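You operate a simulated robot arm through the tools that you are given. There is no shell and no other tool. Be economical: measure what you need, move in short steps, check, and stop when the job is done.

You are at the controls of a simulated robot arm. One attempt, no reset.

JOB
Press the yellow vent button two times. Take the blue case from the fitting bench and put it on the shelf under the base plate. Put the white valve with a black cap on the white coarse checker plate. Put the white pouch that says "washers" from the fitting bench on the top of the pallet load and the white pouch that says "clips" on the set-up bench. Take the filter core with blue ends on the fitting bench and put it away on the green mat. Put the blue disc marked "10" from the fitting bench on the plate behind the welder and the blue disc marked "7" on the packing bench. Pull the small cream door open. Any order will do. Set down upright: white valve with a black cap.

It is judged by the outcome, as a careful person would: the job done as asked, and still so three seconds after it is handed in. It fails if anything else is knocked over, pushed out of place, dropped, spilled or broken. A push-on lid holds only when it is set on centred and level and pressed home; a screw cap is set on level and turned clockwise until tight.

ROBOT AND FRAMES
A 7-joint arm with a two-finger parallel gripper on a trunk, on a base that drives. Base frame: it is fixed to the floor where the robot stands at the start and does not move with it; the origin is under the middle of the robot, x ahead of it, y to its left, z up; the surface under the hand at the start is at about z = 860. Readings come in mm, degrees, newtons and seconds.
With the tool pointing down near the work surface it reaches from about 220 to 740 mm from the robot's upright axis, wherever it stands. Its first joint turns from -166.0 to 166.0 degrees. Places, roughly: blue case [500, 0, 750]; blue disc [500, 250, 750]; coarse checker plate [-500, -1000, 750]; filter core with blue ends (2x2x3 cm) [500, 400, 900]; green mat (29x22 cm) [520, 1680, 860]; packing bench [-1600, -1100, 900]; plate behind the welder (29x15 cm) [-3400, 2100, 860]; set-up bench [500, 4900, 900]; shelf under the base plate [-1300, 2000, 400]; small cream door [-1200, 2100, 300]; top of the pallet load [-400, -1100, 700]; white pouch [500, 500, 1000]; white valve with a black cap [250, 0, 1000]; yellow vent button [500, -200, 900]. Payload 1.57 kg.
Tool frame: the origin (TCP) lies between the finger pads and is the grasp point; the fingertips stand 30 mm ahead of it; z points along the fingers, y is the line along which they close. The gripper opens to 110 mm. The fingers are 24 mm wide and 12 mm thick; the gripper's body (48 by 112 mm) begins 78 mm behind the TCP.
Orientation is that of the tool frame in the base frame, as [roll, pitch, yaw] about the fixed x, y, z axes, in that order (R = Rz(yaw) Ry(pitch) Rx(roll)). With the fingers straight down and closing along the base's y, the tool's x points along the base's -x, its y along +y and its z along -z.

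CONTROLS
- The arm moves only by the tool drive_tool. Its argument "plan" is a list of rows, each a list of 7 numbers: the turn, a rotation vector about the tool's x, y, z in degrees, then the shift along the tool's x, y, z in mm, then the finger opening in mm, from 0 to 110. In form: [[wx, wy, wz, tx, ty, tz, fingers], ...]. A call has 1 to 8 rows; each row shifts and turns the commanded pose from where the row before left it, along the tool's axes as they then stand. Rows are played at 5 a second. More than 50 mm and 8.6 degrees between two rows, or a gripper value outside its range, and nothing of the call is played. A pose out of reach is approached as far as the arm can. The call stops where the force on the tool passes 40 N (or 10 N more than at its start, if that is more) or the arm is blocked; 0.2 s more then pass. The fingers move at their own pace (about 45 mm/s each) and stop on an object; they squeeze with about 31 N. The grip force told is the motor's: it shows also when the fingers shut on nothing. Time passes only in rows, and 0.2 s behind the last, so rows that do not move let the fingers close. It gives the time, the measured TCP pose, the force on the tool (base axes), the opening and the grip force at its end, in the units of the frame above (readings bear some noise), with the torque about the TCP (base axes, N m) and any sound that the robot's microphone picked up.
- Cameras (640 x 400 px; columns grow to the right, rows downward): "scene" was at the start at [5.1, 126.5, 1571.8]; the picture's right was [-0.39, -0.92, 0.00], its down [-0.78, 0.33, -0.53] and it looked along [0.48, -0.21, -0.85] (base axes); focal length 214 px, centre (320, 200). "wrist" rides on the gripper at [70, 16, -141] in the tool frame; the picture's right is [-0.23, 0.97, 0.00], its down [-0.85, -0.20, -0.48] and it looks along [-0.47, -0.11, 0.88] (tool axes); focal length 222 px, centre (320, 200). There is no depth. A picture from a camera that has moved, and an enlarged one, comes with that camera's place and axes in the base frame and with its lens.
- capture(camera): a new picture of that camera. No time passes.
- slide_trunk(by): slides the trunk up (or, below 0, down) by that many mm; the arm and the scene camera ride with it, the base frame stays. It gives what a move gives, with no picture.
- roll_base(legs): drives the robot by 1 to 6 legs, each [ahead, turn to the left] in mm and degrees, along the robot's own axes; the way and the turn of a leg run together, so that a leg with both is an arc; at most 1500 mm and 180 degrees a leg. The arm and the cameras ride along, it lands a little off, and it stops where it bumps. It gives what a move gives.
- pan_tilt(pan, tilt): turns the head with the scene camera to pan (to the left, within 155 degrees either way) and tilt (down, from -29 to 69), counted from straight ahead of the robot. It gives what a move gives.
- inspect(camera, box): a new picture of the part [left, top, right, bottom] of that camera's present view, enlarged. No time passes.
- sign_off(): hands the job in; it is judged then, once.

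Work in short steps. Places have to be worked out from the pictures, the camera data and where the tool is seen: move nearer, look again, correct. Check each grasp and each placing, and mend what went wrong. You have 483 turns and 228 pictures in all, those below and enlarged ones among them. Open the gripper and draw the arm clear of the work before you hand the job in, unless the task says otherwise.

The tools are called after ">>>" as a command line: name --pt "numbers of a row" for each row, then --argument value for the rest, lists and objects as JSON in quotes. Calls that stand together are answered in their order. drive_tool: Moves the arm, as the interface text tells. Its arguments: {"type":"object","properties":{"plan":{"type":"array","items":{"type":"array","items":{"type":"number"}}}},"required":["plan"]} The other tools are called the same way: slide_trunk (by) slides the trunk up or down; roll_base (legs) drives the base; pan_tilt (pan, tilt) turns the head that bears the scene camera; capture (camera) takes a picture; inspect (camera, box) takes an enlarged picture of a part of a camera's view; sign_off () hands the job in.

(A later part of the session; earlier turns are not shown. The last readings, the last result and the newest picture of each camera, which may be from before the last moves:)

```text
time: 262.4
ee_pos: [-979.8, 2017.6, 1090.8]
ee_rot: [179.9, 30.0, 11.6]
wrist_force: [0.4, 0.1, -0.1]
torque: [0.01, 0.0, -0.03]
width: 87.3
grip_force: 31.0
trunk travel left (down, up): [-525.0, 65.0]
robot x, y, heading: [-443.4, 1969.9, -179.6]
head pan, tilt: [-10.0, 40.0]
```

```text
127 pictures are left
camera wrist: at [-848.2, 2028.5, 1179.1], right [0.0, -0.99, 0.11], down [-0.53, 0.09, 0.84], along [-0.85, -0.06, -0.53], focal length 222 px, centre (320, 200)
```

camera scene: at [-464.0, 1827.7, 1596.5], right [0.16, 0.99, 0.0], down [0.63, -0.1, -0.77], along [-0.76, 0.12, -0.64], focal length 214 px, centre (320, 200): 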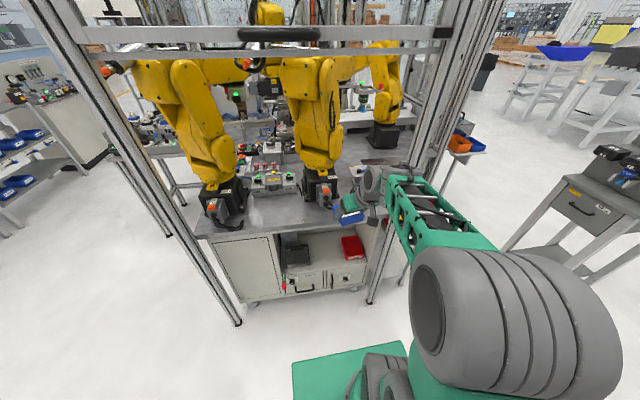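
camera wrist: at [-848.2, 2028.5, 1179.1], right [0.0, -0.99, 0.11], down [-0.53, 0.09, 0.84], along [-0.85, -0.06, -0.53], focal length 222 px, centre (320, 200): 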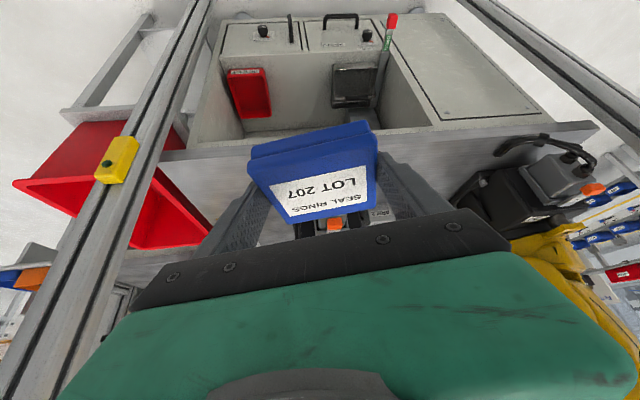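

Lower the trunk fully while still outside.

>>> slide_trunk --by -400

>>> slide_trunk --by -125

>>> capture --camera "wrist"

>>> capture --camera "scene"

```text
time: 266.2
ee_pos: [-980.4, 2018.4, 690.7]
ee_rot: [179.8, 29.9, 11.6]
wrist_force: [0.7, -0.1, -0.5]
torque: [0.02, 0.0, -0.02]
width: 87.2
grip_force: 31.1
trunk travel left (down, up): [-125.0, 465.0]
robot x, y, heading: [-443.9, 1968.6, -179.6]
head pan, tilt: [-10.0, 40.0]
```

```text
time: 267.7
ee_pos: [-980.2, 2019.3, 566.6]
ee_rot: [180.0, 30.0, 11.6]
wrist_force: [0.0, 0.5, -1.3]
torque: [-0.01, -0.01, 0.01]
width: 87.2
grip_force: 30.8
trunk travel left (down, up): [0.0, 590.0]
robot x, y, heading: [-445.7, 1965.9, -179.4]
head pan, tilt: [-10.0, 40.0]
```

```text
126 pictures are left
camera wrist: at [-848.1, 2028.5, 654.1], right [0.0, -0.99, 0.11], down [-0.53, 0.09, 0.84], along [-0.85, -0.06, -0.53], focal length 222 px, centre (320, 200)
```

wrist: 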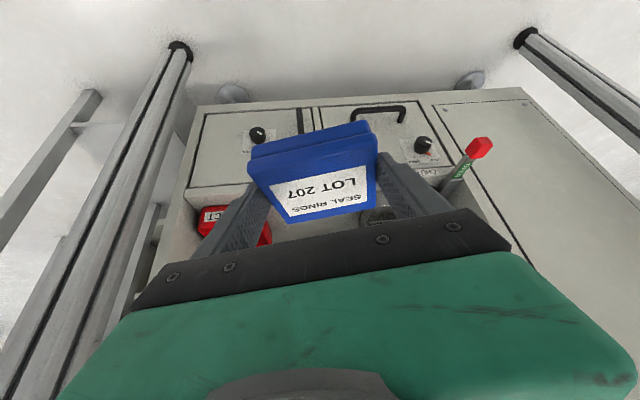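

```text
125 pictures are left
camera scene: at [-464.0, 1827.8, 1071.6], right [0.16, 0.99, 0.0], down [0.63, -0.1, -0.77], along [-0.76, 0.12, -0.64], focal length 214 px, centre (320, 200)
```

scene: 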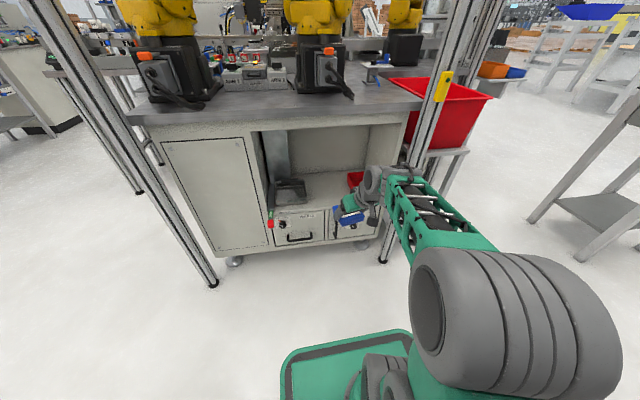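

>>> inspect --camera "scene" --box '[210, 90, 420, 270]'

```text
2.22 times, centred on (315, 180) of scene
camera zoom: at [-464.0, 1827.8, 1071.6], right [0.16, 0.99, 0.0], down [0.63, -0.1, -0.77], along [-0.76, 0.12, -0.64], focal length 477 px, centre (331, 244)
```

zoom: 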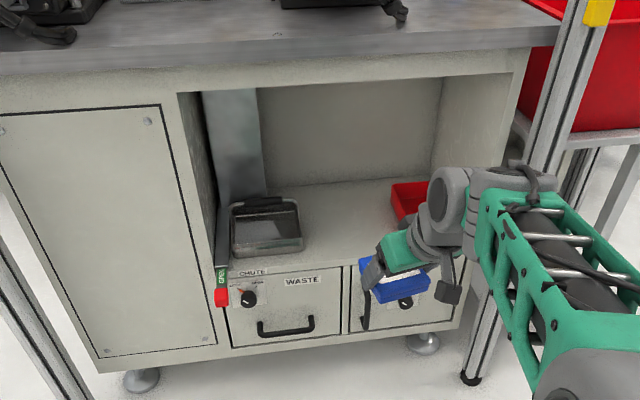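

Shelf: face x≈-1222, shelf top ≈385, free gap y≈1900–2135. I lower the hand 100 mm outside and then drive in 200 mm first.

>>> drive_tool --pt "0 0 0 16.7 0 28.9 70" --pt "0 0 0 16.7 0 28.9 70" --pt "0 0 0 13 0 22.5 70" --pt "0 0 0 0 0 0 70"

>>> roll_base --legs '[[180, 0]]'

>>> capture --camera "wrist"

>>> capture --camera "scene"

```text
time: 268.7
ee_pos: [-979.5, 2017.7, 473.0]
ee_rot: [180.0, 30.0, 11.6]
wrist_force: [-0.1, 0.4, -1.4]
torque: [-0.01, -0.01, 0.01]
width: 87.0
grip_force: 30.8
trunk travel left (down, up): [0.0, 590.0]
robot x, y, heading: [-441.0, 1967.7, -179.6]
head pan, tilt: [-10.0, 40.0]
```

```text
time: 270.2
ee_pos: [-1161.0, 2014.3, 473.5]
ee_rot: [180.0, 30.0, 11.7]
wrist_force: [0.2, 0.3, -0.6]
torque: [0.0, 0.0, -0.03]
width: 87.1
grip_force: 30.9
trunk travel left (down, up): [0.0, 590.0]
robot x, y, heading: [-625.7, 1964.8, -179.3]
head pan, tilt: [-10.0, 40.0]
```

```text
123 pictures are left
camera wrist: at [-1028.8, 2025.5, 561.1], right [0.01, -0.99, 0.11], down [-0.53, 0.09, 0.84], along [-0.85, -0.07, -0.53], focal length 222 px, centre (320, 200)
```

wrist: 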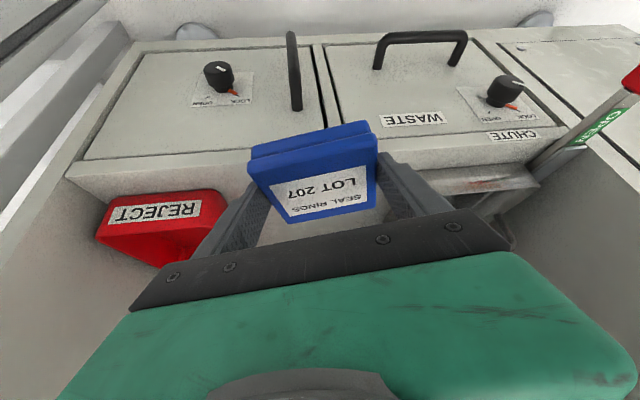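

```text
122 pictures are left
camera scene: at [-643.9, 1825.7, 1071.5], right [0.16, 0.99, 0.0], down [0.63, -0.1, -0.77], along [-0.76, 0.12, -0.64], focal length 214 px, centre (320, 200)
```

scene: 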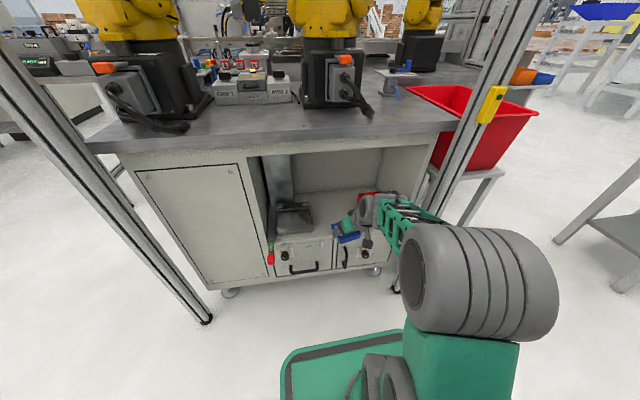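

Entry is clear. Drive the remaining 130 mm.

>>> roll_base --legs '[[90, 0]]'

>>> capture --camera "scene"

>>> capture --camera "wrist"

```text
time: 271.3
ee_pos: [-1249.3, 2013.9, 473.2]
ee_rot: [179.9, 30.0, 11.7]
wrist_force: [0.2, 0.0, -0.9]
torque: [0.01, -0.01, 0.0]
width: 87.3
grip_force: 30.6
trunk travel left (down, up): [0.0, 590.0]
robot x, y, heading: [-713.3, 1967.0, -179.3]
head pan, tilt: [-10.0, 40.0]
```

```text
121 pictures are left
camera scene: at [-733.5, 1824.5, 1071.5], right [0.16, 0.99, 0.0], down [0.63, -0.1, -0.77], along [-0.76, 0.12, -0.64], focal length 214 px, centre (320, 200)
```

scene: 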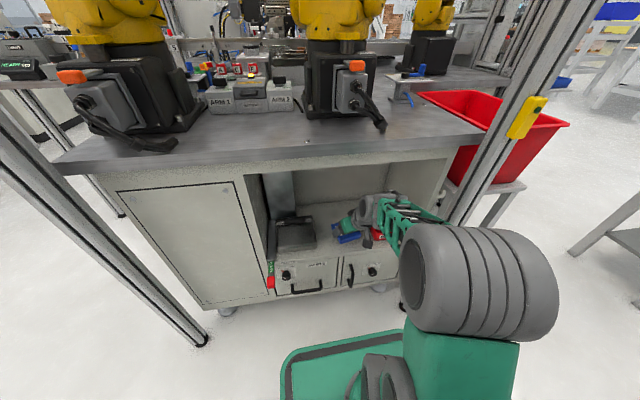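

```text
120 pictures are left
camera wrist: at [-1118.4, 2024.3, 561.1], right [0.01, -0.99, 0.11], down [-0.53, 0.09, 0.84], along [-0.85, -0.07, -0.53], focal length 222 px, centre (320, 200)
```

wrist: 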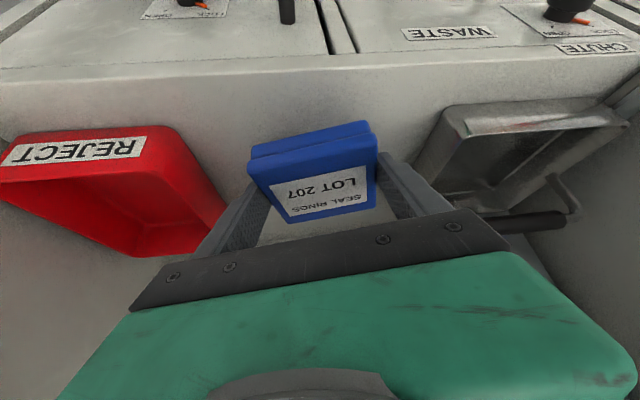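

Another 45 mm in, then lower.

>>> roll_base --legs '[[45, 0]]'

>>> drive_tool --pt "0 0 0 10 0 17.3 70" --pt "0 0 0 7.5 0 13 70" --pt "0 0 0 2 0 3.5 70" --pt "0 0 0 2 0 3.5 70" --pt "0 0 0 2 0 3.5 70" --pt "0 0 0 0 0 0 70"

>>> capture --camera "wrist"

>>> inspect --camera "scene" --box '[260, 160, 420, 280]'

```text
time: 272.2
ee_pos: [-1295.7, 2014.1, 472.7]
ee_rot: [179.9, 30.0, 11.8]
wrist_force: [-0.2, -0.7, -0.8]
torque: [0.0, -0.02, 0.01]
width: 87.3
grip_force: 30.8
trunk travel left (down, up): [0.0, 590.0]
robot x, y, heading: [-757.0, 1959.7, -179.4]
head pan, tilt: [-10.0, 40.0]
```

```text
time: 273.8
ee_pos: [-1298.9, 2013.5, 432.2]
ee_rot: [-179.8, 30.9, 12.0]
wrist_force: [-1.2, 0.1, 11.2]
torque: [-0.25, -0.4, 0.0]
width: 87.2
grip_force: 30.9
trunk travel left (down, up): [0.0, 590.0]
robot x, y, heading: [-758.8, 1960.1, -179.3]
head pan, tilt: [-10.0, 40.0]
stopped in row 6: the force on the tool passed its limit at 41 N (the readings are from after the stop); the commanded pose is now the measured one
```

```text
119 pictures are left
camera wrist: at [-1166.5, 2023.7, 517.9], right [0.01, -0.99, 0.11], down [-0.52, 0.09, 0.85], along [-0.86, -0.07, -0.51], focal length 222 px, centre (320, 200)
```

wrist: 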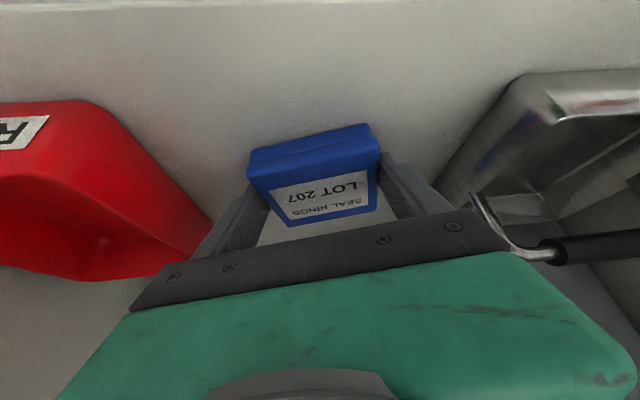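

```text
3.33 times, centred on (340, 220) of scene
camera zoom: at [-777.8, 1823.9, 1071.0], right [0.16, 0.99, 0.0], down [0.63, -0.1, -0.77], along [-0.76, 0.12, -0.64], focal length 715 px, centre (253, 133)
```

zoom: 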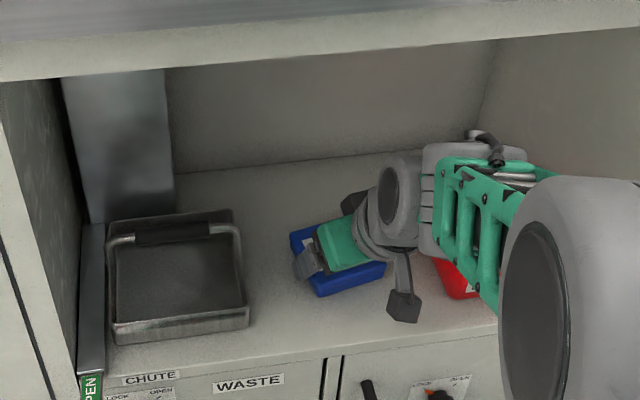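

Contact at shelf level ≈396. Ease off 1.5 mm, open, and raise 40 mm.

>>> drive_tool --pt "0 0 0 -0.8 0 -1.3 70" --pt "0 0 0 0 0 0 95" --pt "0 0 0 0 0 0 108" --pt "0 0 0 0 0 0 108" --pt "0 0 0 -10 0 -17.3 108" --pt "0 0 0 -12 0 -21 108" --pt "0 0 0 0 0 0 108"

>>> capture --camera "wrist"

```text
time: 275.4
ee_pos: [-1296.3, 2013.4, 476.6]
ee_rot: [-179.9, 30.5, 11.9]
wrist_force: [-0.3, 0.5, 0.1]
torque: [-0.02, 0.01, 0.02]
width: 107.9
grip_force: 0.0
trunk travel left (down, up): [0.0, 590.0]
robot x, y, heading: [-757.4, 1960.4, -179.4]
head pan, tilt: [-10.0, 40.0]
```

```text
117 pictures are left
camera wrist: at [-1164.3, 2023.3, 563.0], right [0.01, -0.99, 0.11], down [-0.52, 0.09, 0.85], along [-0.85, -0.07, -0.52], focal length 222 px, centre (320, 200)
```

wrist: 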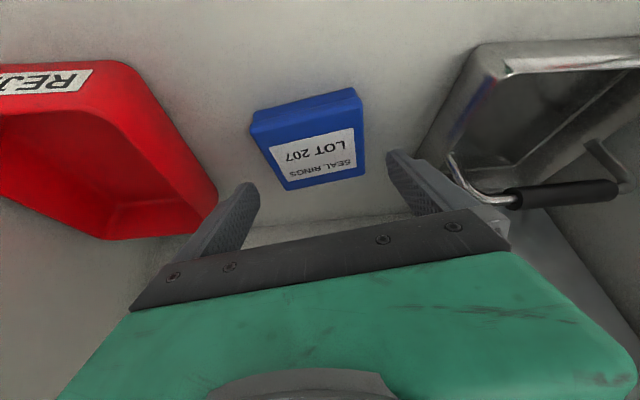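

The case rests on the shelf, free. Back out.

>>> roll_base --legs '[[-200, 0]]'

>>> inspect --camera "scene" --box '[210, 120, 430, 280]'

>>> capture --camera "wrist"

```text
time: 277.0
ee_pos: [-1096.3, 2015.9, 476.1]
ee_rot: [-179.9, 30.5, 11.9]
wrist_force: [0.7, 0.1, -0.4]
torque: [-0.02, -0.01, -0.03]
width: 107.7
grip_force: 0.1
trunk travel left (down, up): [0.0, 590.0]
robot x, y, heading: [-557.0, 1965.2, -179.3]
head pan, tilt: [-10.0, 40.0]
```

```text
2.50 times, centred on (320, 200) of scene
camera zoom: at [-577.1, 1826.5, 1071.5], right [0.16, 0.99, 0.0], down [0.63, -0.1, -0.77], along [-0.76, 0.12, -0.64], focal length 536 px, centre (320, 200)
```

zoom: 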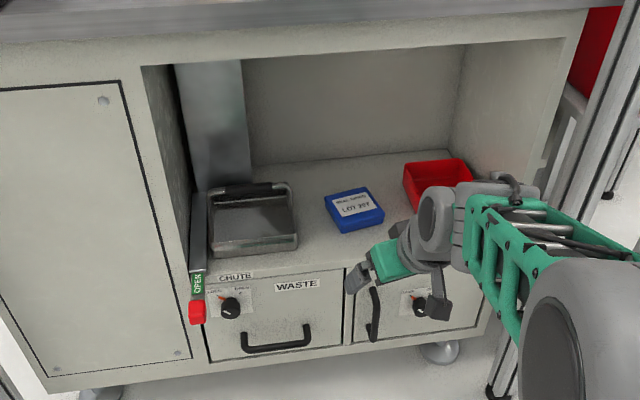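

```text
115 pictures are left
camera wrist: at [-963.0, 2026.2, 562.9], right [0.01, -0.99, 0.11], down [-0.52, 0.09, 0.85], along [-0.85, -0.07, -0.52], focal length 222 px, centre (320, 200)
```

wrist: 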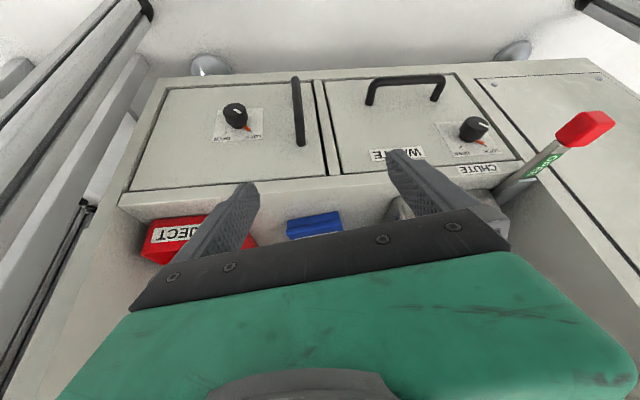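

Case placed. Now the door: I first test whether the gripper can be brought horizontal here (tilting in steps at the present height).

>>> drive_tool --pt "0 -8 0 0 0 0 90" --pt "0 -8 0 0 0 0 70" --pt "0 -8 0 0 0 0 60" --pt "0 -8 0 0 0 0 60" --pt "0 0 0 0 0 0 60"

>>> capture --camera "scene"

```text
time: 278.2
ee_pos: [-1096.1, 2015.1, 475.8]
ee_rot: [-179.7, 62.7, 12.0]
wrist_force: [0.0, -0.6, 0.0]
torque: [-0.03, -0.02, 0.0]
width: 60.1
grip_force: 0.0
trunk travel left (down, up): [0.0, 590.0]
robot x, y, heading: [-559.3, 1968.6, -179.2]
head pan, tilt: [-10.0, 40.0]
```

```text
114 pictures are left
camera scene: at [-577.1, 1826.5, 1071.6], right [0.16, 0.99, 0.0], down [0.63, -0.1, -0.77], along [-0.76, 0.12, -0.64], focal length 214 px, centre (320, 200)
```

scene: 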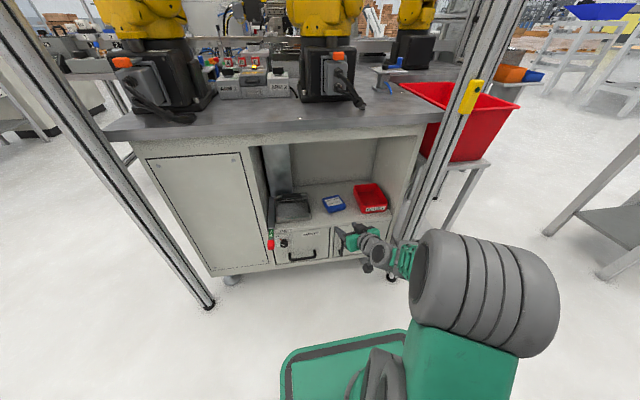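

>>> drive_tool --pt "5.35 0 2.75 0 0 0 60" --pt "5.35 0 2.75 0 0 0 60" --pt "0 -8.5 0 0 0 0 60" --pt "0 -8.5 0 0 0 0 60" --pt "0 -8.5 0 0 0 0 60" --pt "0 0 0 0 0 0 60"

>>> capture --camera "wrist"

>>> capture --camera "scene"

```text
time: 279.6
ee_pos: [-1095.1, 2015.9, 476.3]
ee_rot: [-172.8, 88.2, 6.9]
wrist_force: [0.5, 0.3, 0.3]
torque: [-0.01, 0.02, -0.02]
width: 59.9
grip_force: 0.1
trunk travel left (down, up): [0.0, 590.0]
robot x, y, heading: [-555.5, 1966.8, -179.2]
head pan, tilt: [-10.0, 40.0]
```

```text
113 pictures are left
camera wrist: at [-952.0, 1998.8, 411.7], right [-0.01, -0.97, 0.22], down [0.45, 0.19, 0.87], along [-0.89, 0.11, 0.44], focal length 222 px, centre (320, 200)
```

wrist: 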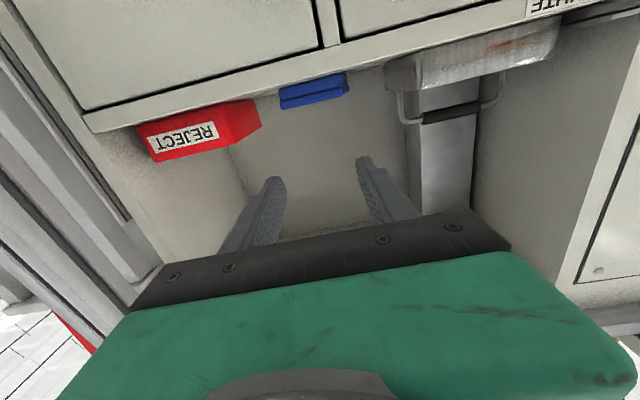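

```text
112 pictures are left
camera scene: at [-577.1, 1826.5, 1071.6], right [0.16, 0.99, 0.0], down [0.63, -0.1, -0.77], along [-0.76, 0.12, -0.64], focal length 214 px, centre (320, 200)
```

scene: 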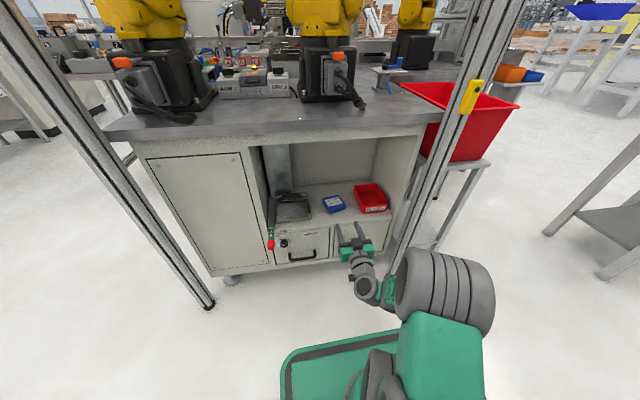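

The gripper is horizontal. I lower it to the knob's height (z≈260) at this distance.

>>> drive_tool --pt "0 0 0 40 0 0 60" --pt "0 0 0 40 0 0 60" --pt "0 0 0 40 0 0 60" --pt "0 0 0 40 0 0 60" --pt "0 0 0 40 0 0 60" --pt "0 0 0 0 0 0 60"

>>> capture --camera "wrist"

>>> capture --camera "scene"

```text
time: 281.0
ee_pos: [-1096.6, 2016.6, 277.0]
ee_rot: [-175.2, 87.9, 4.6]
wrist_force: [0.3, -0.2, -1.0]
torque: [-0.01, -0.02, -0.01]
width: 60.2
grip_force: 0.2
out of reach, approached as far as the arm can: row 5
trunk travel left (down, up): [0.0, 590.0]
robot x, y, heading: [-554.2, 1964.3, -179.1]
head pan, tilt: [-10.0, 40.0]
```

```text
111 pictures are left
camera wrist: at [-952.3, 1999.9, 211.8], right [-0.01, -0.97, 0.22], down [0.45, 0.19, 0.87], along [-0.89, 0.11, 0.43], focal length 222 px, centre (320, 200)
```

wrist: 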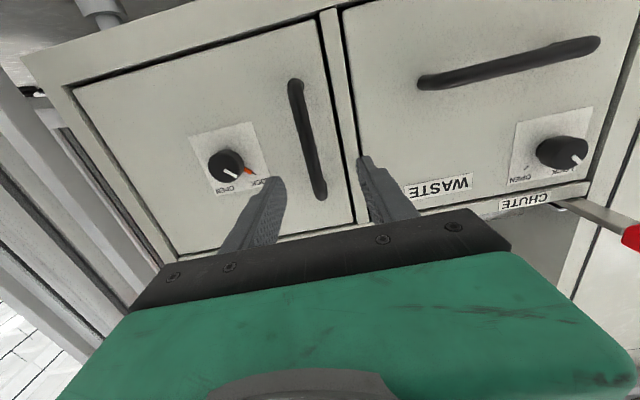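

```text
110 pictures are left
camera scene: at [-577.0, 1826.5, 1071.5], right [0.16, 0.99, 0.0], down [0.63, -0.1, -0.77], along [-0.76, 0.12, -0.64], focal length 214 px, centre (320, 200)
```

scene: 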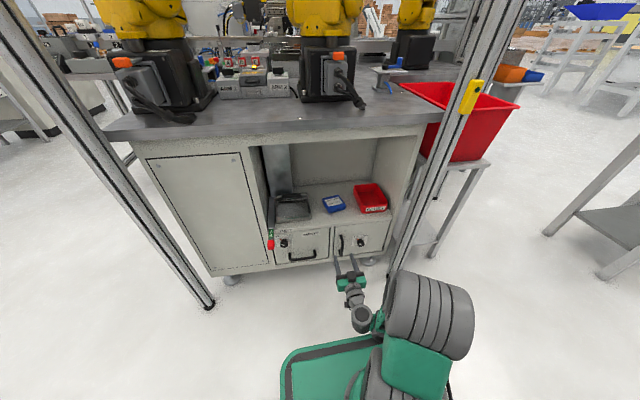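

Knob centre ≈ y 2124, z 262. I move sideways in front of it with a slight downward tilt to gain reach.

>>> drive_tool --pt "0 2 0 0 -36 0 60" --pt "0 2 0 0 -36 0 60" --pt "0 1 0 0 -35 0 60" --pt "0 0 0 7 0 0 60" --pt "0 0 0 7 0 0 60" --pt "0 0 0 0 0 0 60"

>>> capture --camera "wrist"

```text
time: 282.4
ee_pos: [-1094.1, 2123.1, 262.8]
ee_rot: [-178.7, 83.1, 0.9]
wrist_force: [0.0, 1.3, -0.2]
torque: [0.01, 0.02, -0.03]
width: 60.2
grip_force: 0.1
trunk travel left (down, up): [0.0, 590.0]
robot x, y, heading: [-556.2, 1970.0, -179.3]
head pan, tilt: [-10.0, 40.0]
```

```text
109 pictures are left
camera wrist: at [-945.1, 2106.3, 210.9], right [-0.03, -0.97, 0.22], down [0.37, 0.2, 0.91], along [-0.93, 0.11, 0.36], focal length 222 px, centre (320, 200)
```

wrist: 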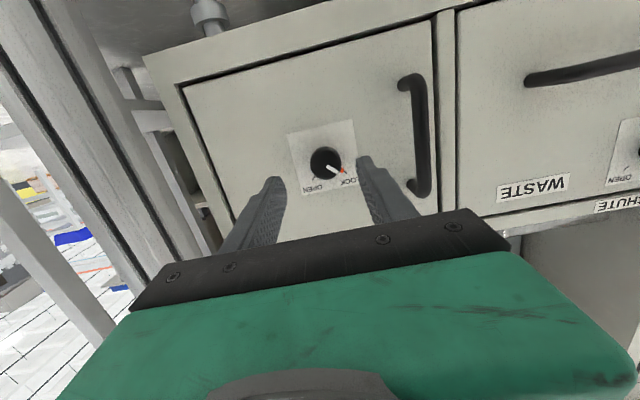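

Aligned within a few mm (knob y≈2118). Shift 5 mm and drive 65 mm closer.

>>> drive_tool --pt "0 0 0 0 5 0 50" --pt "0 0 0 0 0 0 50"

>>> roll_base --legs '[[65, 0]]'

>>> capture --camera "wrist"

>>> inspect --camera "scene" --box '[270, 200, 430, 320]'

```text
time: 283.0
ee_pos: [-1094.1, 2118.3, 263.5]
ee_rot: [-178.8, 83.0, 1.0]
wrist_force: [0.2, 0.0, 0.1]
torque: [-0.02, -0.03, 0.0]
width: 50.2
grip_force: 0.0
trunk travel left (down, up): [0.0, 590.0]
robot x, y, heading: [-557.7, 1964.5, -179.6]
head pan, tilt: [-10.0, 40.0]
```

```text
time: 284.0
ee_pos: [-1158.8, 2117.1, 263.3]
ee_rot: [-178.8, 83.2, 1.1]
wrist_force: [0.0, -0.1, 0.6]
torque: [0.0, 0.0, 0.0]
width: 50.1
grip_force: 0.1
trunk travel left (down, up): [0.0, 590.0]
robot x, y, heading: [-620.4, 1964.7, -179.4]
head pan, tilt: [-10.0, 40.0]
```

```text
108 pictures are left
camera wrist: at [-1010.0, 2100.2, 210.9], right [-0.03, -0.97, 0.22], down [0.37, 0.2, 0.91], along [-0.93, 0.11, 0.36], focal length 222 px, centre (320, 200)
```

wrist: 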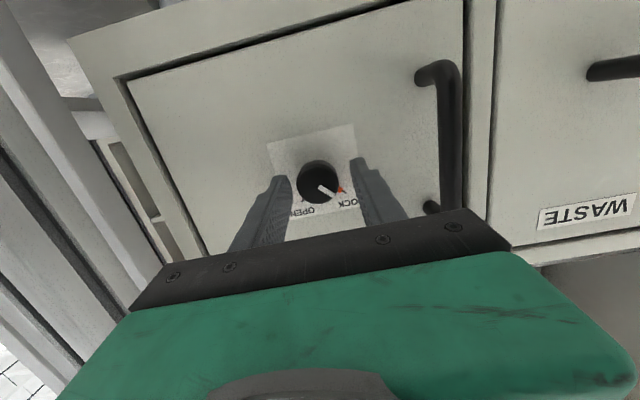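

```text
3.33 times, centred on (350, 260) of scene
camera zoom: at [-642.0, 1825.8, 1071.6], right [0.16, 0.99, 0.0], down [0.63, -0.1, -0.77], along [-0.76, 0.12, -0.64], focal length 715 px, centre (220, 0)
```

zoom: 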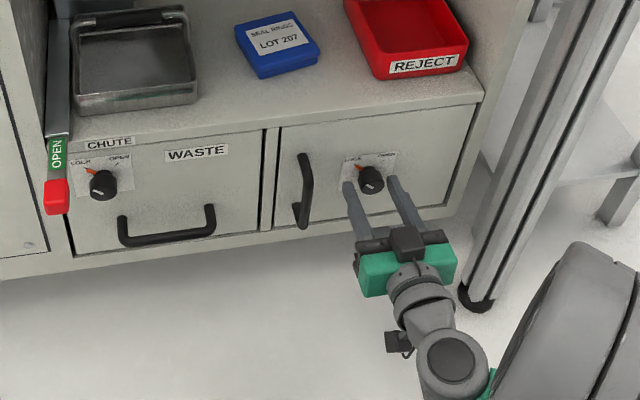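

Aligned. I advance 24 mm with the arm (force-limited) so the pads flank the knob.

>>> drive_tool --pt "0 0 0 -1 1 8 50" --pt "0 0 0 -1 0 8 50" --pt "0 0 0 -1 0 6 50" --pt "0 0 0 0 0 0 50"

>>> capture --camera "wrist"

>>> inspect --camera "scene" --box '[330, 220, 410, 280]'

```text
time: 284.7
ee_pos: [-1172.6, 2115.7, 262.5]
ee_rot: [178.6, 82.9, -1.9]
wrist_force: [6.5, 0.3, 3.2]
torque: [-0.12, 0.17, 0.18]
width: 49.8
grip_force: 0.0
trunk travel left (down, up): [0.0, 590.0]
robot x, y, heading: [-623.8, 1963.5, -179.4]
head pan, tilt: [-10.0, 40.0]
stopped in row 3: the force on the tool passed its limit at 55 N (the readings are from after the stop); the commanded pose is now the measured one
```

```text
106 pictures are left
camera wrist: at [-1023.0, 2098.2, 210.1], right [-0.04, -0.97, 0.23], down [0.37, 0.2, 0.91], along [-0.93, 0.12, 0.35], focal length 222 px, centre (320, 200)
```

wrist: 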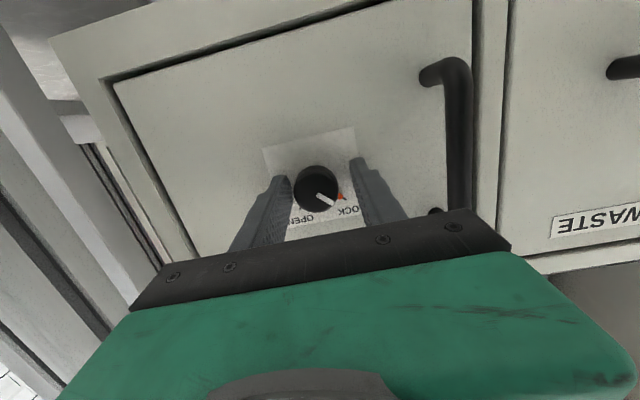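

```text
6.67 times, centred on (370, 250) of scene
camera zoom: at [-641.5, 1825.8, 1071.6], right [0.16, 0.99, 0.0], down [0.63, -0.1, -0.77], along [-0.76, 0.12, -0.64], focal length 1430 px, centre (-13, -133)
```

zoom: 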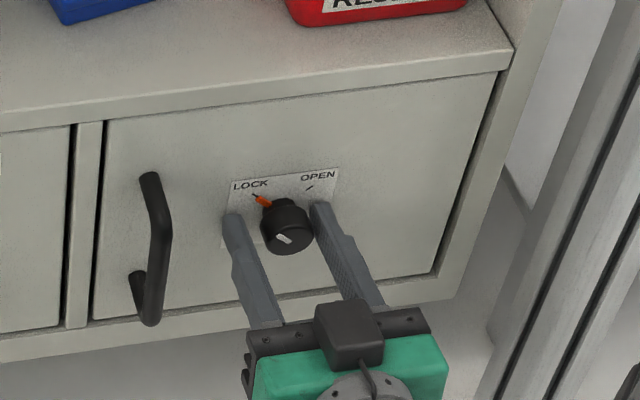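

Tips touch the door face (x≈-1203). Back off 2 mm and close on the knob.

>>> drive_tool --pt "0 0 0 0 0 -2 50" --pt "0 0 0 0 0 0 35" --pt "0 0 0 0 0 0 20" --pt "0 0 0 0 0 0 10" --pt "0 0 0 0 0 0 10"

>>> inspect --camera "scene" --box '[330, 220, 410, 280]'

```text
time: 285.9
ee_pos: [-1169.9, 2118.4, 261.9]
ee_rot: [-179.9, 83.0, -0.8]
wrist_force: [6.0, 35.4, -7.0]
torque: [-0.08, -0.32, -0.23]
width: 34.1
grip_force: 29.9
trunk travel left (down, up): [0.0, 590.0]
robot x, y, heading: [-618.7, 1965.2, -179.6]
head pan, tilt: [-10.0, 40.0]
```

```text
6.67 times, centred on (370, 250) of scene
camera zoom: at [-642.7, 1826.6, 1071.6], right [0.17, 0.99, 0.0], down [0.63, -0.11, -0.77], along [-0.76, 0.13, -0.64], focal length 1430 px, centre (-13, -133)
```

zoom: 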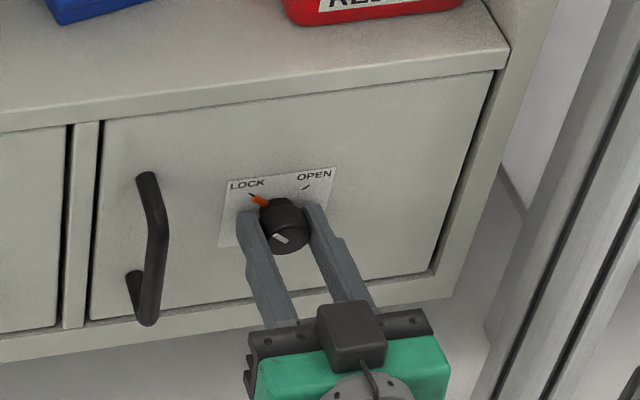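

Gripped (34 mm), with a 35 N side load; I shift 4 mm toward +y to relieve it.

>>> drive_tool --pt "0 0 0 0 -2 0 10" --pt "0 0 0 0 -2 0 10" --pt "0 0 0 0 0 0 10"

```text
time: 286.7
ee_pos: [-1169.9, 2118.7, 262.1]
ee_rot: [177.6, 82.9, -2.7]
wrist_force: [10.6, 13.3, 2.2]
torque: [-0.01, 0.41, -0.96]
width: 33.4
grip_force: 41.0
trunk travel left (down, up): [0.0, 590.0]
robot x, y, heading: [-620.4, 1965.6, -179.4]
head pan, tilt: [-10.0, 40.0]
```

Now turn clockwise (about +tool z) in steps.

>>> drive_tool --pt "0 0 8 0 0 0 10" --pt "0 0 8 0 0 0 10" --pt "0 0 8 0 0 0 10" --pt "0 0 8 0 0 0 10" --pt "0 0 0 0 0 0 10"

>>> inspect --camera "scene" --box '[330, 220, 410, 280]'

```text
time: 287.9
ee_pos: [-1171.5, 2117.9, 261.9]
ee_rot: [102.8, 56.9, -79.3]
wrist_force: [-12.5, -12.1, 8.0]
torque: [0.02, 0.4, 1.51]
width: 35.0
grip_force: 42.4
trunk travel left (down, up): [0.0, 590.0]
robot x, y, heading: [-623.5, 1966.2, -179.2]
head pan, tilt: [-10.0, 40.0]
```

```text
6.67 times, centred on (370, 250) of scene
camera zoom: at [-641.5, 1825.7, 1071.6], right [0.16, 0.99, 0.0], down [0.63, -0.1, -0.77], along [-0.76, 0.12, -0.64], focal length 1430 px, centre (-13, -133)
```

zoom: 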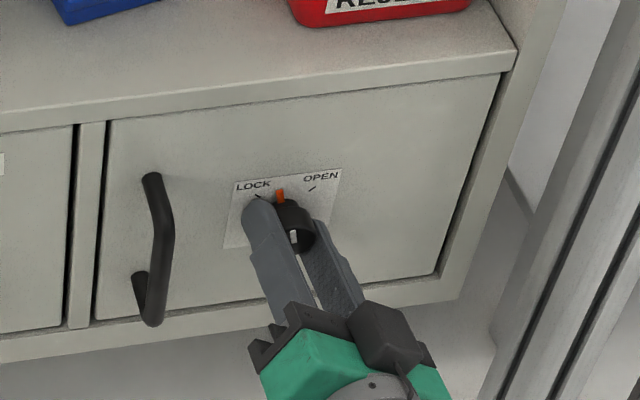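

The pointer is turning toward OPEN (now at top). Continue.

>>> drive_tool --pt "0 0 8 0 0 0 10" --pt "0 0 8 0 0 0 10" --pt "0 0 8 0 0 0 10" --pt "0 0 8 0 0 0 10" --pt "0 0 8 0 0 0 10" --pt "0 0 0 0 0 0 10"

>>> inspect --camera "scene" --box '[330, 220, 410, 280]'

```text
time: 288.9
ee_pos: [-1169.5, 2117.8, 263.0]
ee_rot: [97.6, 26.0, -86.7]
wrist_force: [15.2, -4.0, 13.3]
torque: [0.06, 1.21, 0.56]
width: 35.7
grip_force: 42.6
trunk travel left (down, up): [0.0, 590.0]
robot x, y, heading: [-618.1, 1965.6, -179.3]
head pan, tilt: [-10.0, 40.0]
stopped in row 5: the force on the tool passed its limit at 41 N (the readings are from after the stop); the commanded pose is now the measured one
```

```text
6.67 times, centred on (370, 250) of scene
camera zoom: at [-640.1, 1825.6, 1071.4], right [0.16, 0.99, 0.0], down [0.63, -0.1, -0.77], along [-0.76, 0.12, -0.64], focal length 1430 px, centre (-13, -133)
```

zoom: 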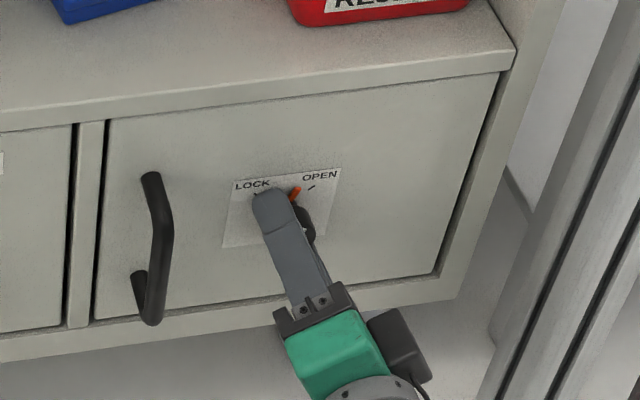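

Pointer nearly at the OPEN tick. A little more rotation.

>>> drive_tool --pt "0 0 6 0 0 0 10" --pt "0 0 6 0 0 0 10" --pt "0 0 6 0 0 0 10" --pt "0 0 0 0 0 0 10"

>>> inspect --camera "scene" --box '[330, 220, 410, 280]'

```text
time: 289.9
ee_pos: [-1169.3, 2116.1, 264.1]
ee_rot: [96.9, 8.0, -89.1]
wrist_force: [15.0, -9.9, 23.2]
torque: [0.04, 1.33, 0.85]
width: 36.1
grip_force: 42.4
trunk travel left (down, up): [0.0, 590.0]
robot x, y, heading: [-621.8, 1963.7, -179.2]
head pan, tilt: [-10.0, 40.0]
```

```text
6.67 times, centred on (370, 250) of scene
camera zoom: at [-639.7, 1825.3, 1071.7], right [0.16, 0.99, 0.0], down [0.63, -0.1, -0.77], along [-0.76, 0.12, -0.64], focal length 1430 px, centre (-13, -133)
```

zoom: 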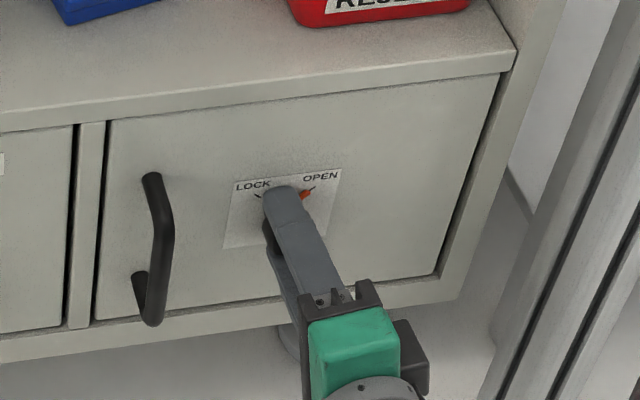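

Pointer seems at OPEN. Release, back off and check.

>>> drive_tool --pt "0 0 0 0 0 0 30" --pt "0 0 0 0 0 0 60" --pt "0 0 0 0 0 0 60" --pt "0 0 0 0 0 -20 60" --pt "0 0 0 0 0 -30 60" --pt "0 0 0 0 0 -30 60" --pt "0 0 0 0 0 0 60"

>>> inspect --camera "scene" --box '[340, 220, 400, 265]'

```text
time: 291.5
ee_pos: [-1090.8, 2118.0, 272.0]
ee_rot: [97.0, 8.3, -89.1]
wrist_force: [-0.6, 0.2, -0.6]
torque: [0.03, 0.01, 0.03]
width: 60.0
grip_force: 0.0
trunk travel left (down, up): [0.0, 590.0]
robot x, y, heading: [-620.5, 1964.7, -179.3]
head pan, tilt: [-10.0, 40.0]
```

```text
8.89 times, centred on (370, 242) of scene
camera zoom: at [-641.3, 1825.8, 1071.6], right [0.16, 0.99, 0.0], down [0.63, -0.1, -0.77], along [-0.76, 0.12, -0.64], focal length 1906 px, centre (-124, -178)
```

zoom: 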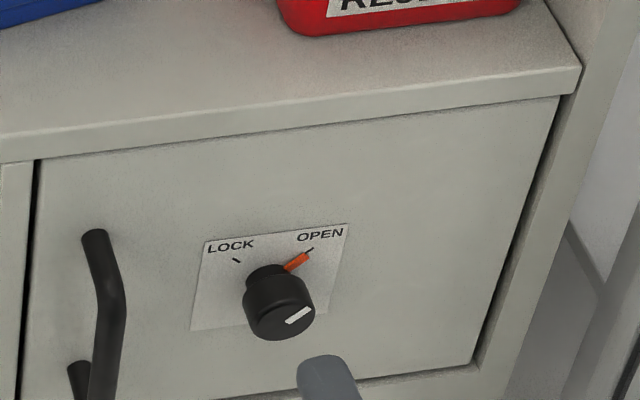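

The knob is at OPEN. Rotate the gripper back so the fingers close horizontally.

>>> drive_tool --pt "0 0 -8.4 0 0 0 60" --pt "0 0 -8.4 0 0 0 60" --pt "0 0 -8.4 0 0 0 60" --pt "0 0 -8.4 0 0 0 60" --pt "0 0 -8.4 0 0 0 60" --pt "0 0 -8.4 0 0 0 60" --pt "0 0 -8.4 0 0 0 60" --pt "0 0 -8.4 0 0 0 60"

>>> drive_tool --pt "0 0 -8.4 0 0 0 60" --pt "0 0 0 0 32 0 60" --pt "0 0 0 0 32 0 60" --pt "0 0 0 0 31 0 60" --pt "0 0 0 0 0 0 60"

>>> capture --camera "wrist"

```text
time: 293.3
ee_pos: [-1090.9, 2116.8, 272.5]
ee_rot: [116.5, 74.1, -64.5]
wrist_force: [-0.3, -0.1, 0.1]
torque: [0.0, -0.02, -0.02]
width: 60.0
grip_force: 0.1
trunk travel left (down, up): [0.0, 590.0]
robot x, y, heading: [-619.0, 1962.1, -179.1]
head pan, tilt: [-10.0, 40.0]
```

```text
time: 294.5
ee_pos: [-1126.3, 2043.8, 289.9]
ee_rot: [141.2, 81.5, -39.3]
wrist_force: [0.1, 0.3, 0.2]
torque: [0.04, -0.03, -0.02]
width: 60.2
grip_force: 0.0
out of reach, approached as far as the arm can: row 2, 3, 4
trunk travel left (down, up): [0.0, 590.0]
robot x, y, heading: [-621.3, 1965.3, -179.5]
head pan, tilt: [-10.0, 40.0]
```

```text
99 pictures are left
camera wrist: at [-978.6, 2020.0, 239.6], right [-0.04, -0.95, 0.31], down [0.38, 0.28, 0.88], along [-0.92, 0.16, 0.35], focal length 222 px, centre (320, 200)
```

wrist: 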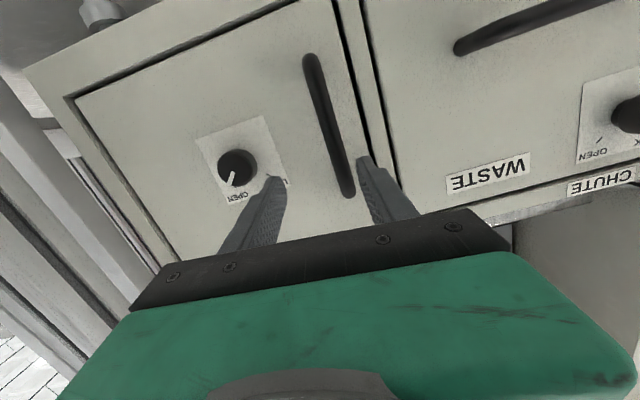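

The arm is at a limit at this distance; I back the base up 45 mm and re-command the pose at handle height z≈290, levelling the fingers.

>>> roll_base --legs '[[-45, 0]]'

>>> drive_tool --pt "0 0 -5 0 0 0 60" --pt "0 0 0 0 10 0 60" --pt "0 0 0 0 10 0 60" --pt "0 0 0 0 0 0 60"

>>> capture --camera "wrist"

```text
time: 295.4
ee_pos: [-1081.2, 2043.9, 289.2]
ee_rot: [141.1, 81.4, -39.3]
wrist_force: [0.3, -0.5, -0.2]
torque: [0.0, -0.01, -0.01]
width: 60.1
grip_force: 0.1
trunk travel left (down, up): [0.0, 590.0]
robot x, y, heading: [-577.6, 1968.9, -179.4]
head pan, tilt: [-10.0, 40.0]
```

```text
time: 296.4
ee_pos: [-1085.4, 2026.2, 292.5]
ee_rot: [179.8, 83.5, -0.3]
wrist_force: [-0.9, -0.1, 0.3]
torque: [0.0, 0.01, 0.0]
width: 60.1
grip_force: 0.0
trunk travel left (down, up): [0.0, 590.0]
robot x, y, heading: [-580.3, 1963.3, -179.5]
head pan, tilt: [-10.0, 40.0]
```

```text
98 pictures are left
camera wrist: at [-937.2, 2009.5, 240.2], right [-0.03, -0.97, 0.23], down [0.38, 0.2, 0.9], along [-0.93, 0.11, 0.36], focal length 222 px, centre (320, 200)
```

wrist: 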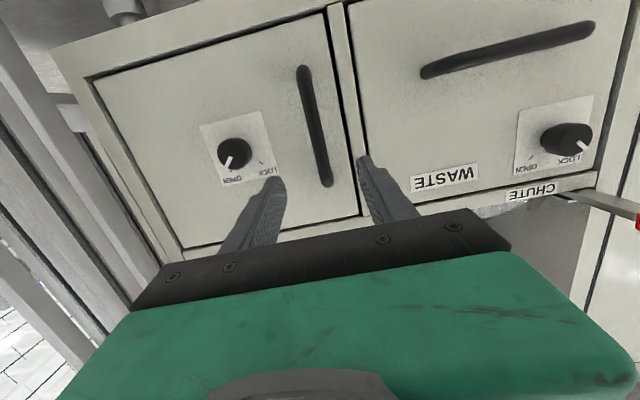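

Nicely aligned with the handle bar (y≈2025, z≈291). Drive 70 mm ahead.

>>> roll_base --legs '[[70, 0]]'

>>> capture --camera "wrist"

>>> inspect --camera "scene" --box '[310, 220, 410, 300]'

```text
time: 297.4
ee_pos: [-1155.3, 2025.9, 292.2]
ee_rot: [179.5, 83.5, -0.7]
wrist_force: [-0.1, -0.1, 0.3]
torque: [0.03, 0.01, -0.01]
width: 60.0
grip_force: 0.1
trunk travel left (down, up): [0.0, 590.0]
robot x, y, heading: [-647.0, 1964.2, -179.6]
head pan, tilt: [-10.0, 40.0]
```

```text
97 pictures are left
camera wrist: at [-1007.0, 2008.4, 240.0], right [-0.03, -0.97, 0.23], down [0.38, 0.2, 0.9], along [-0.93, 0.11, 0.36], focal length 222 px, centre (320, 200)
```

wrist: 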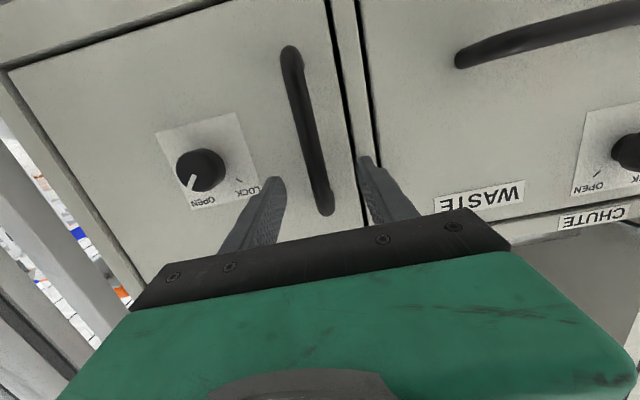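

```text
5.00 times, centred on (360, 260) of scene
camera zoom: at [-666.2, 1825.6, 1071.6], right [0.16, 0.99, 0.0], down [0.63, -0.1, -0.77], along [-0.76, 0.12, -0.64], focal length 1072 px, centre (120, -100)
```

zoom: 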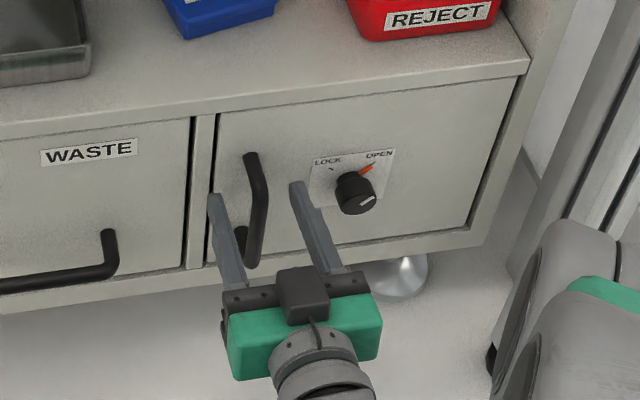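

The bar lies between the fingers. Advance 8 mm and close.

>>> drive_tool --pt "0 0 0 0 0 8 60" --pt "0 0 0 0 0 0 40" --pt "0 0 0 0 0 0 20" --pt "0 0 0 0 0 0 4" --pt "0 0 0 0 0 0 4"

>>> inspect --camera "scene" --box '[310, 220, 410, 300]'

```text
time: 298.6
ee_pos: [-1164.5, 2025.1, 291.9]
ee_rot: [179.4, 83.5, -0.6]
wrist_force: [1.3, -4.5, 1.2]
torque: [0.07, -0.02, 0.01]
width: 13.8
grip_force: 22.2
trunk travel left (down, up): [0.0, 590.0]
robot x, y, heading: [-645.1, 1966.0, -179.3]
head pan, tilt: [-10.0, 40.0]
```

```text
5.00 times, centred on (360, 260) of scene
camera zoom: at [-666.0, 1825.5, 1071.6], right [0.16, 0.99, 0.0], down [0.63, -0.1, -0.77], along [-0.76, 0.12, -0.64], focal length 1072 px, centre (120, -100)
```

zoom: 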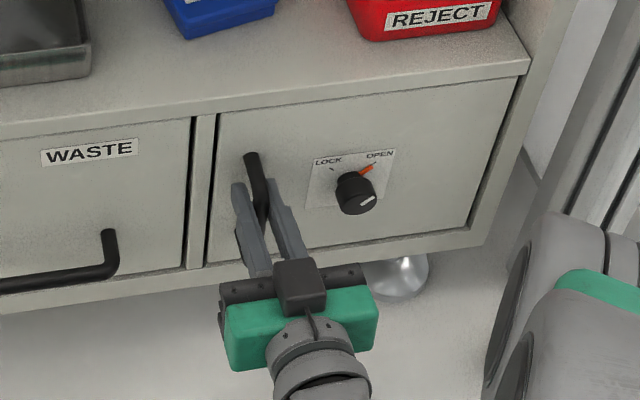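

Gripped on the bar. Pull gently along +x, with a slight arc toward the hinge.

>>> drive_tool --pt "-2 0 0 0 0 -8 4" --pt "-2 0 0 0 -1 -10 4" --pt "-2 0 0 0 -1 -10 4" --pt "-2 0 0 0 -2 -10 4" --pt "0 0 0 0 0 0 4"

>>> inspect --camera "scene" --box '[310, 220, 410, 300]'

```text
time: 299.8
ee_pos: [-1133.6, 2032.4, 297.6]
ee_rot: [171.1, 82.7, -0.6]
wrist_force: [4.2, -13.8, -4.0]
torque: [0.21, -0.06, 0.05]
width: 16.3
grip_force: 7.3
out of reach, approached as far as the arm can: row 3, 4
trunk travel left (down, up): [0.0, 590.0]
robot x, y, heading: [-645.7, 1961.5, -179.4]
head pan, tilt: [-10.0, 40.0]
```

```text
5.00 times, centred on (360, 260) of scene
camera zoom: at [-666.2, 1825.3, 1071.4], right [0.16, 0.99, 0.0], down [0.63, -0.1, -0.77], along [-0.76, 0.12, -0.64], focal length 1072 px, centre (120, -100)
```

zoom: 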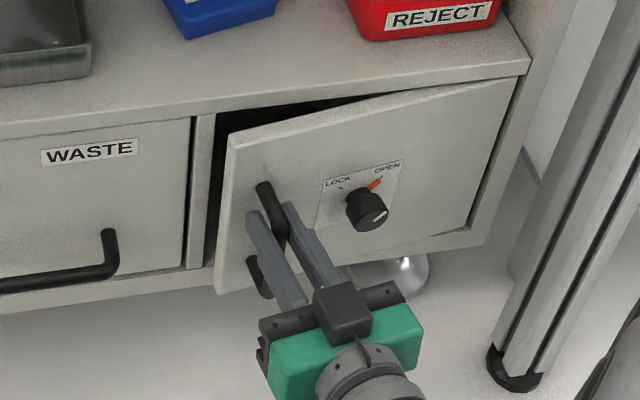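

The door is opening. I continue the pull by backing the base with a slight right turn.

>>> roll_base --legs '[[-50, -2]]'

>>> inspect --camera "scene" --box '[290, 200, 430, 310]'

```text
time: 300.7
ee_pos: [-1083.9, 2054.1, 297.6]
ee_rot: [174.1, 82.9, -0.2]
wrist_force: [-5.0, 8.4, -13.2]
torque: [0.7, -0.2, 0.03]
width: 15.0
grip_force: 31.1
trunk travel left (down, up): [0.0, 590.0]
robot x, y, heading: [-594.8, 1965.5, 178.4]
head pan, tilt: [-10.0, 40.0]
```

```text
3.64 times, centred on (360, 255) of scene
camera zoom: at [-622.5, 1826.4, 1071.4], right [0.2, 0.98, 0.0], down [0.63, -0.13, -0.77], along [-0.75, 0.15, -0.64], focal length 780 px, centre (174, 0)
```

zoom: 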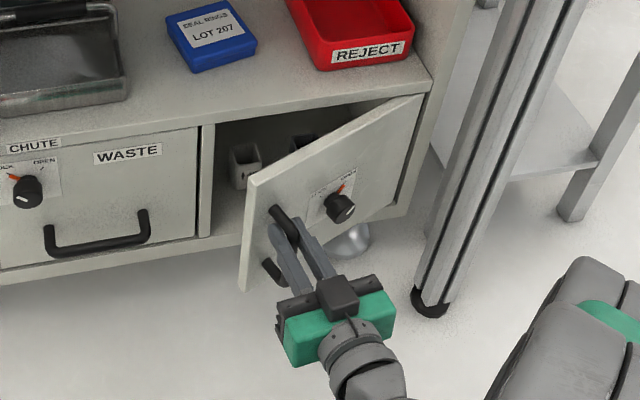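

>>> roll_base --legs '[[-45, -4]]'

>>> inspect --camera "scene" --box '[290, 200, 430, 310]'

```text
time: 301.7
ee_pos: [-1035.0, 2087.4, 297.0]
ee_rot: [179.6, 82.7, 1.2]
wrist_force: [-2.0, 0.6, -4.8]
torque: [0.63, -0.03, 0.19]
width: 14.8
grip_force: 30.9
trunk travel left (down, up): [0.0, 590.0]
robot x, y, heading: [-554.6, 1957.2, 174.9]
head pan, tilt: [-10.0, 40.0]
stopped in leg 1: the force on the tool passed its limit at 60 N (the readings are from after the stop); the commanded pose is now the measured one
```

```text
3.64 times, centred on (360, 255) of scene
camera zoom: at [-590.2, 1826.2, 1071.7], right [0.26, 0.96, 0.0], down [0.62, -0.17, -0.77], along [-0.74, 0.2, -0.64], focal length 780 px, centre (174, 0)
```

zoom: 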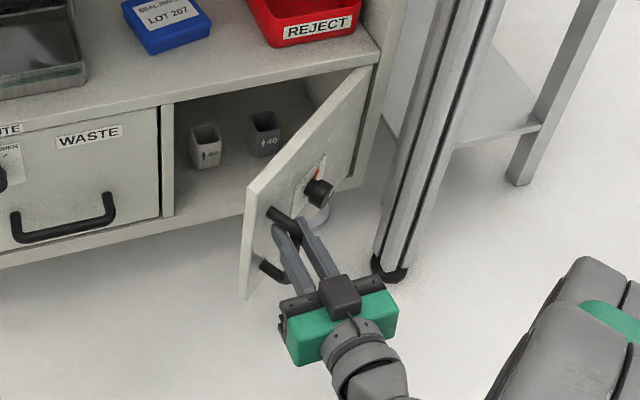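

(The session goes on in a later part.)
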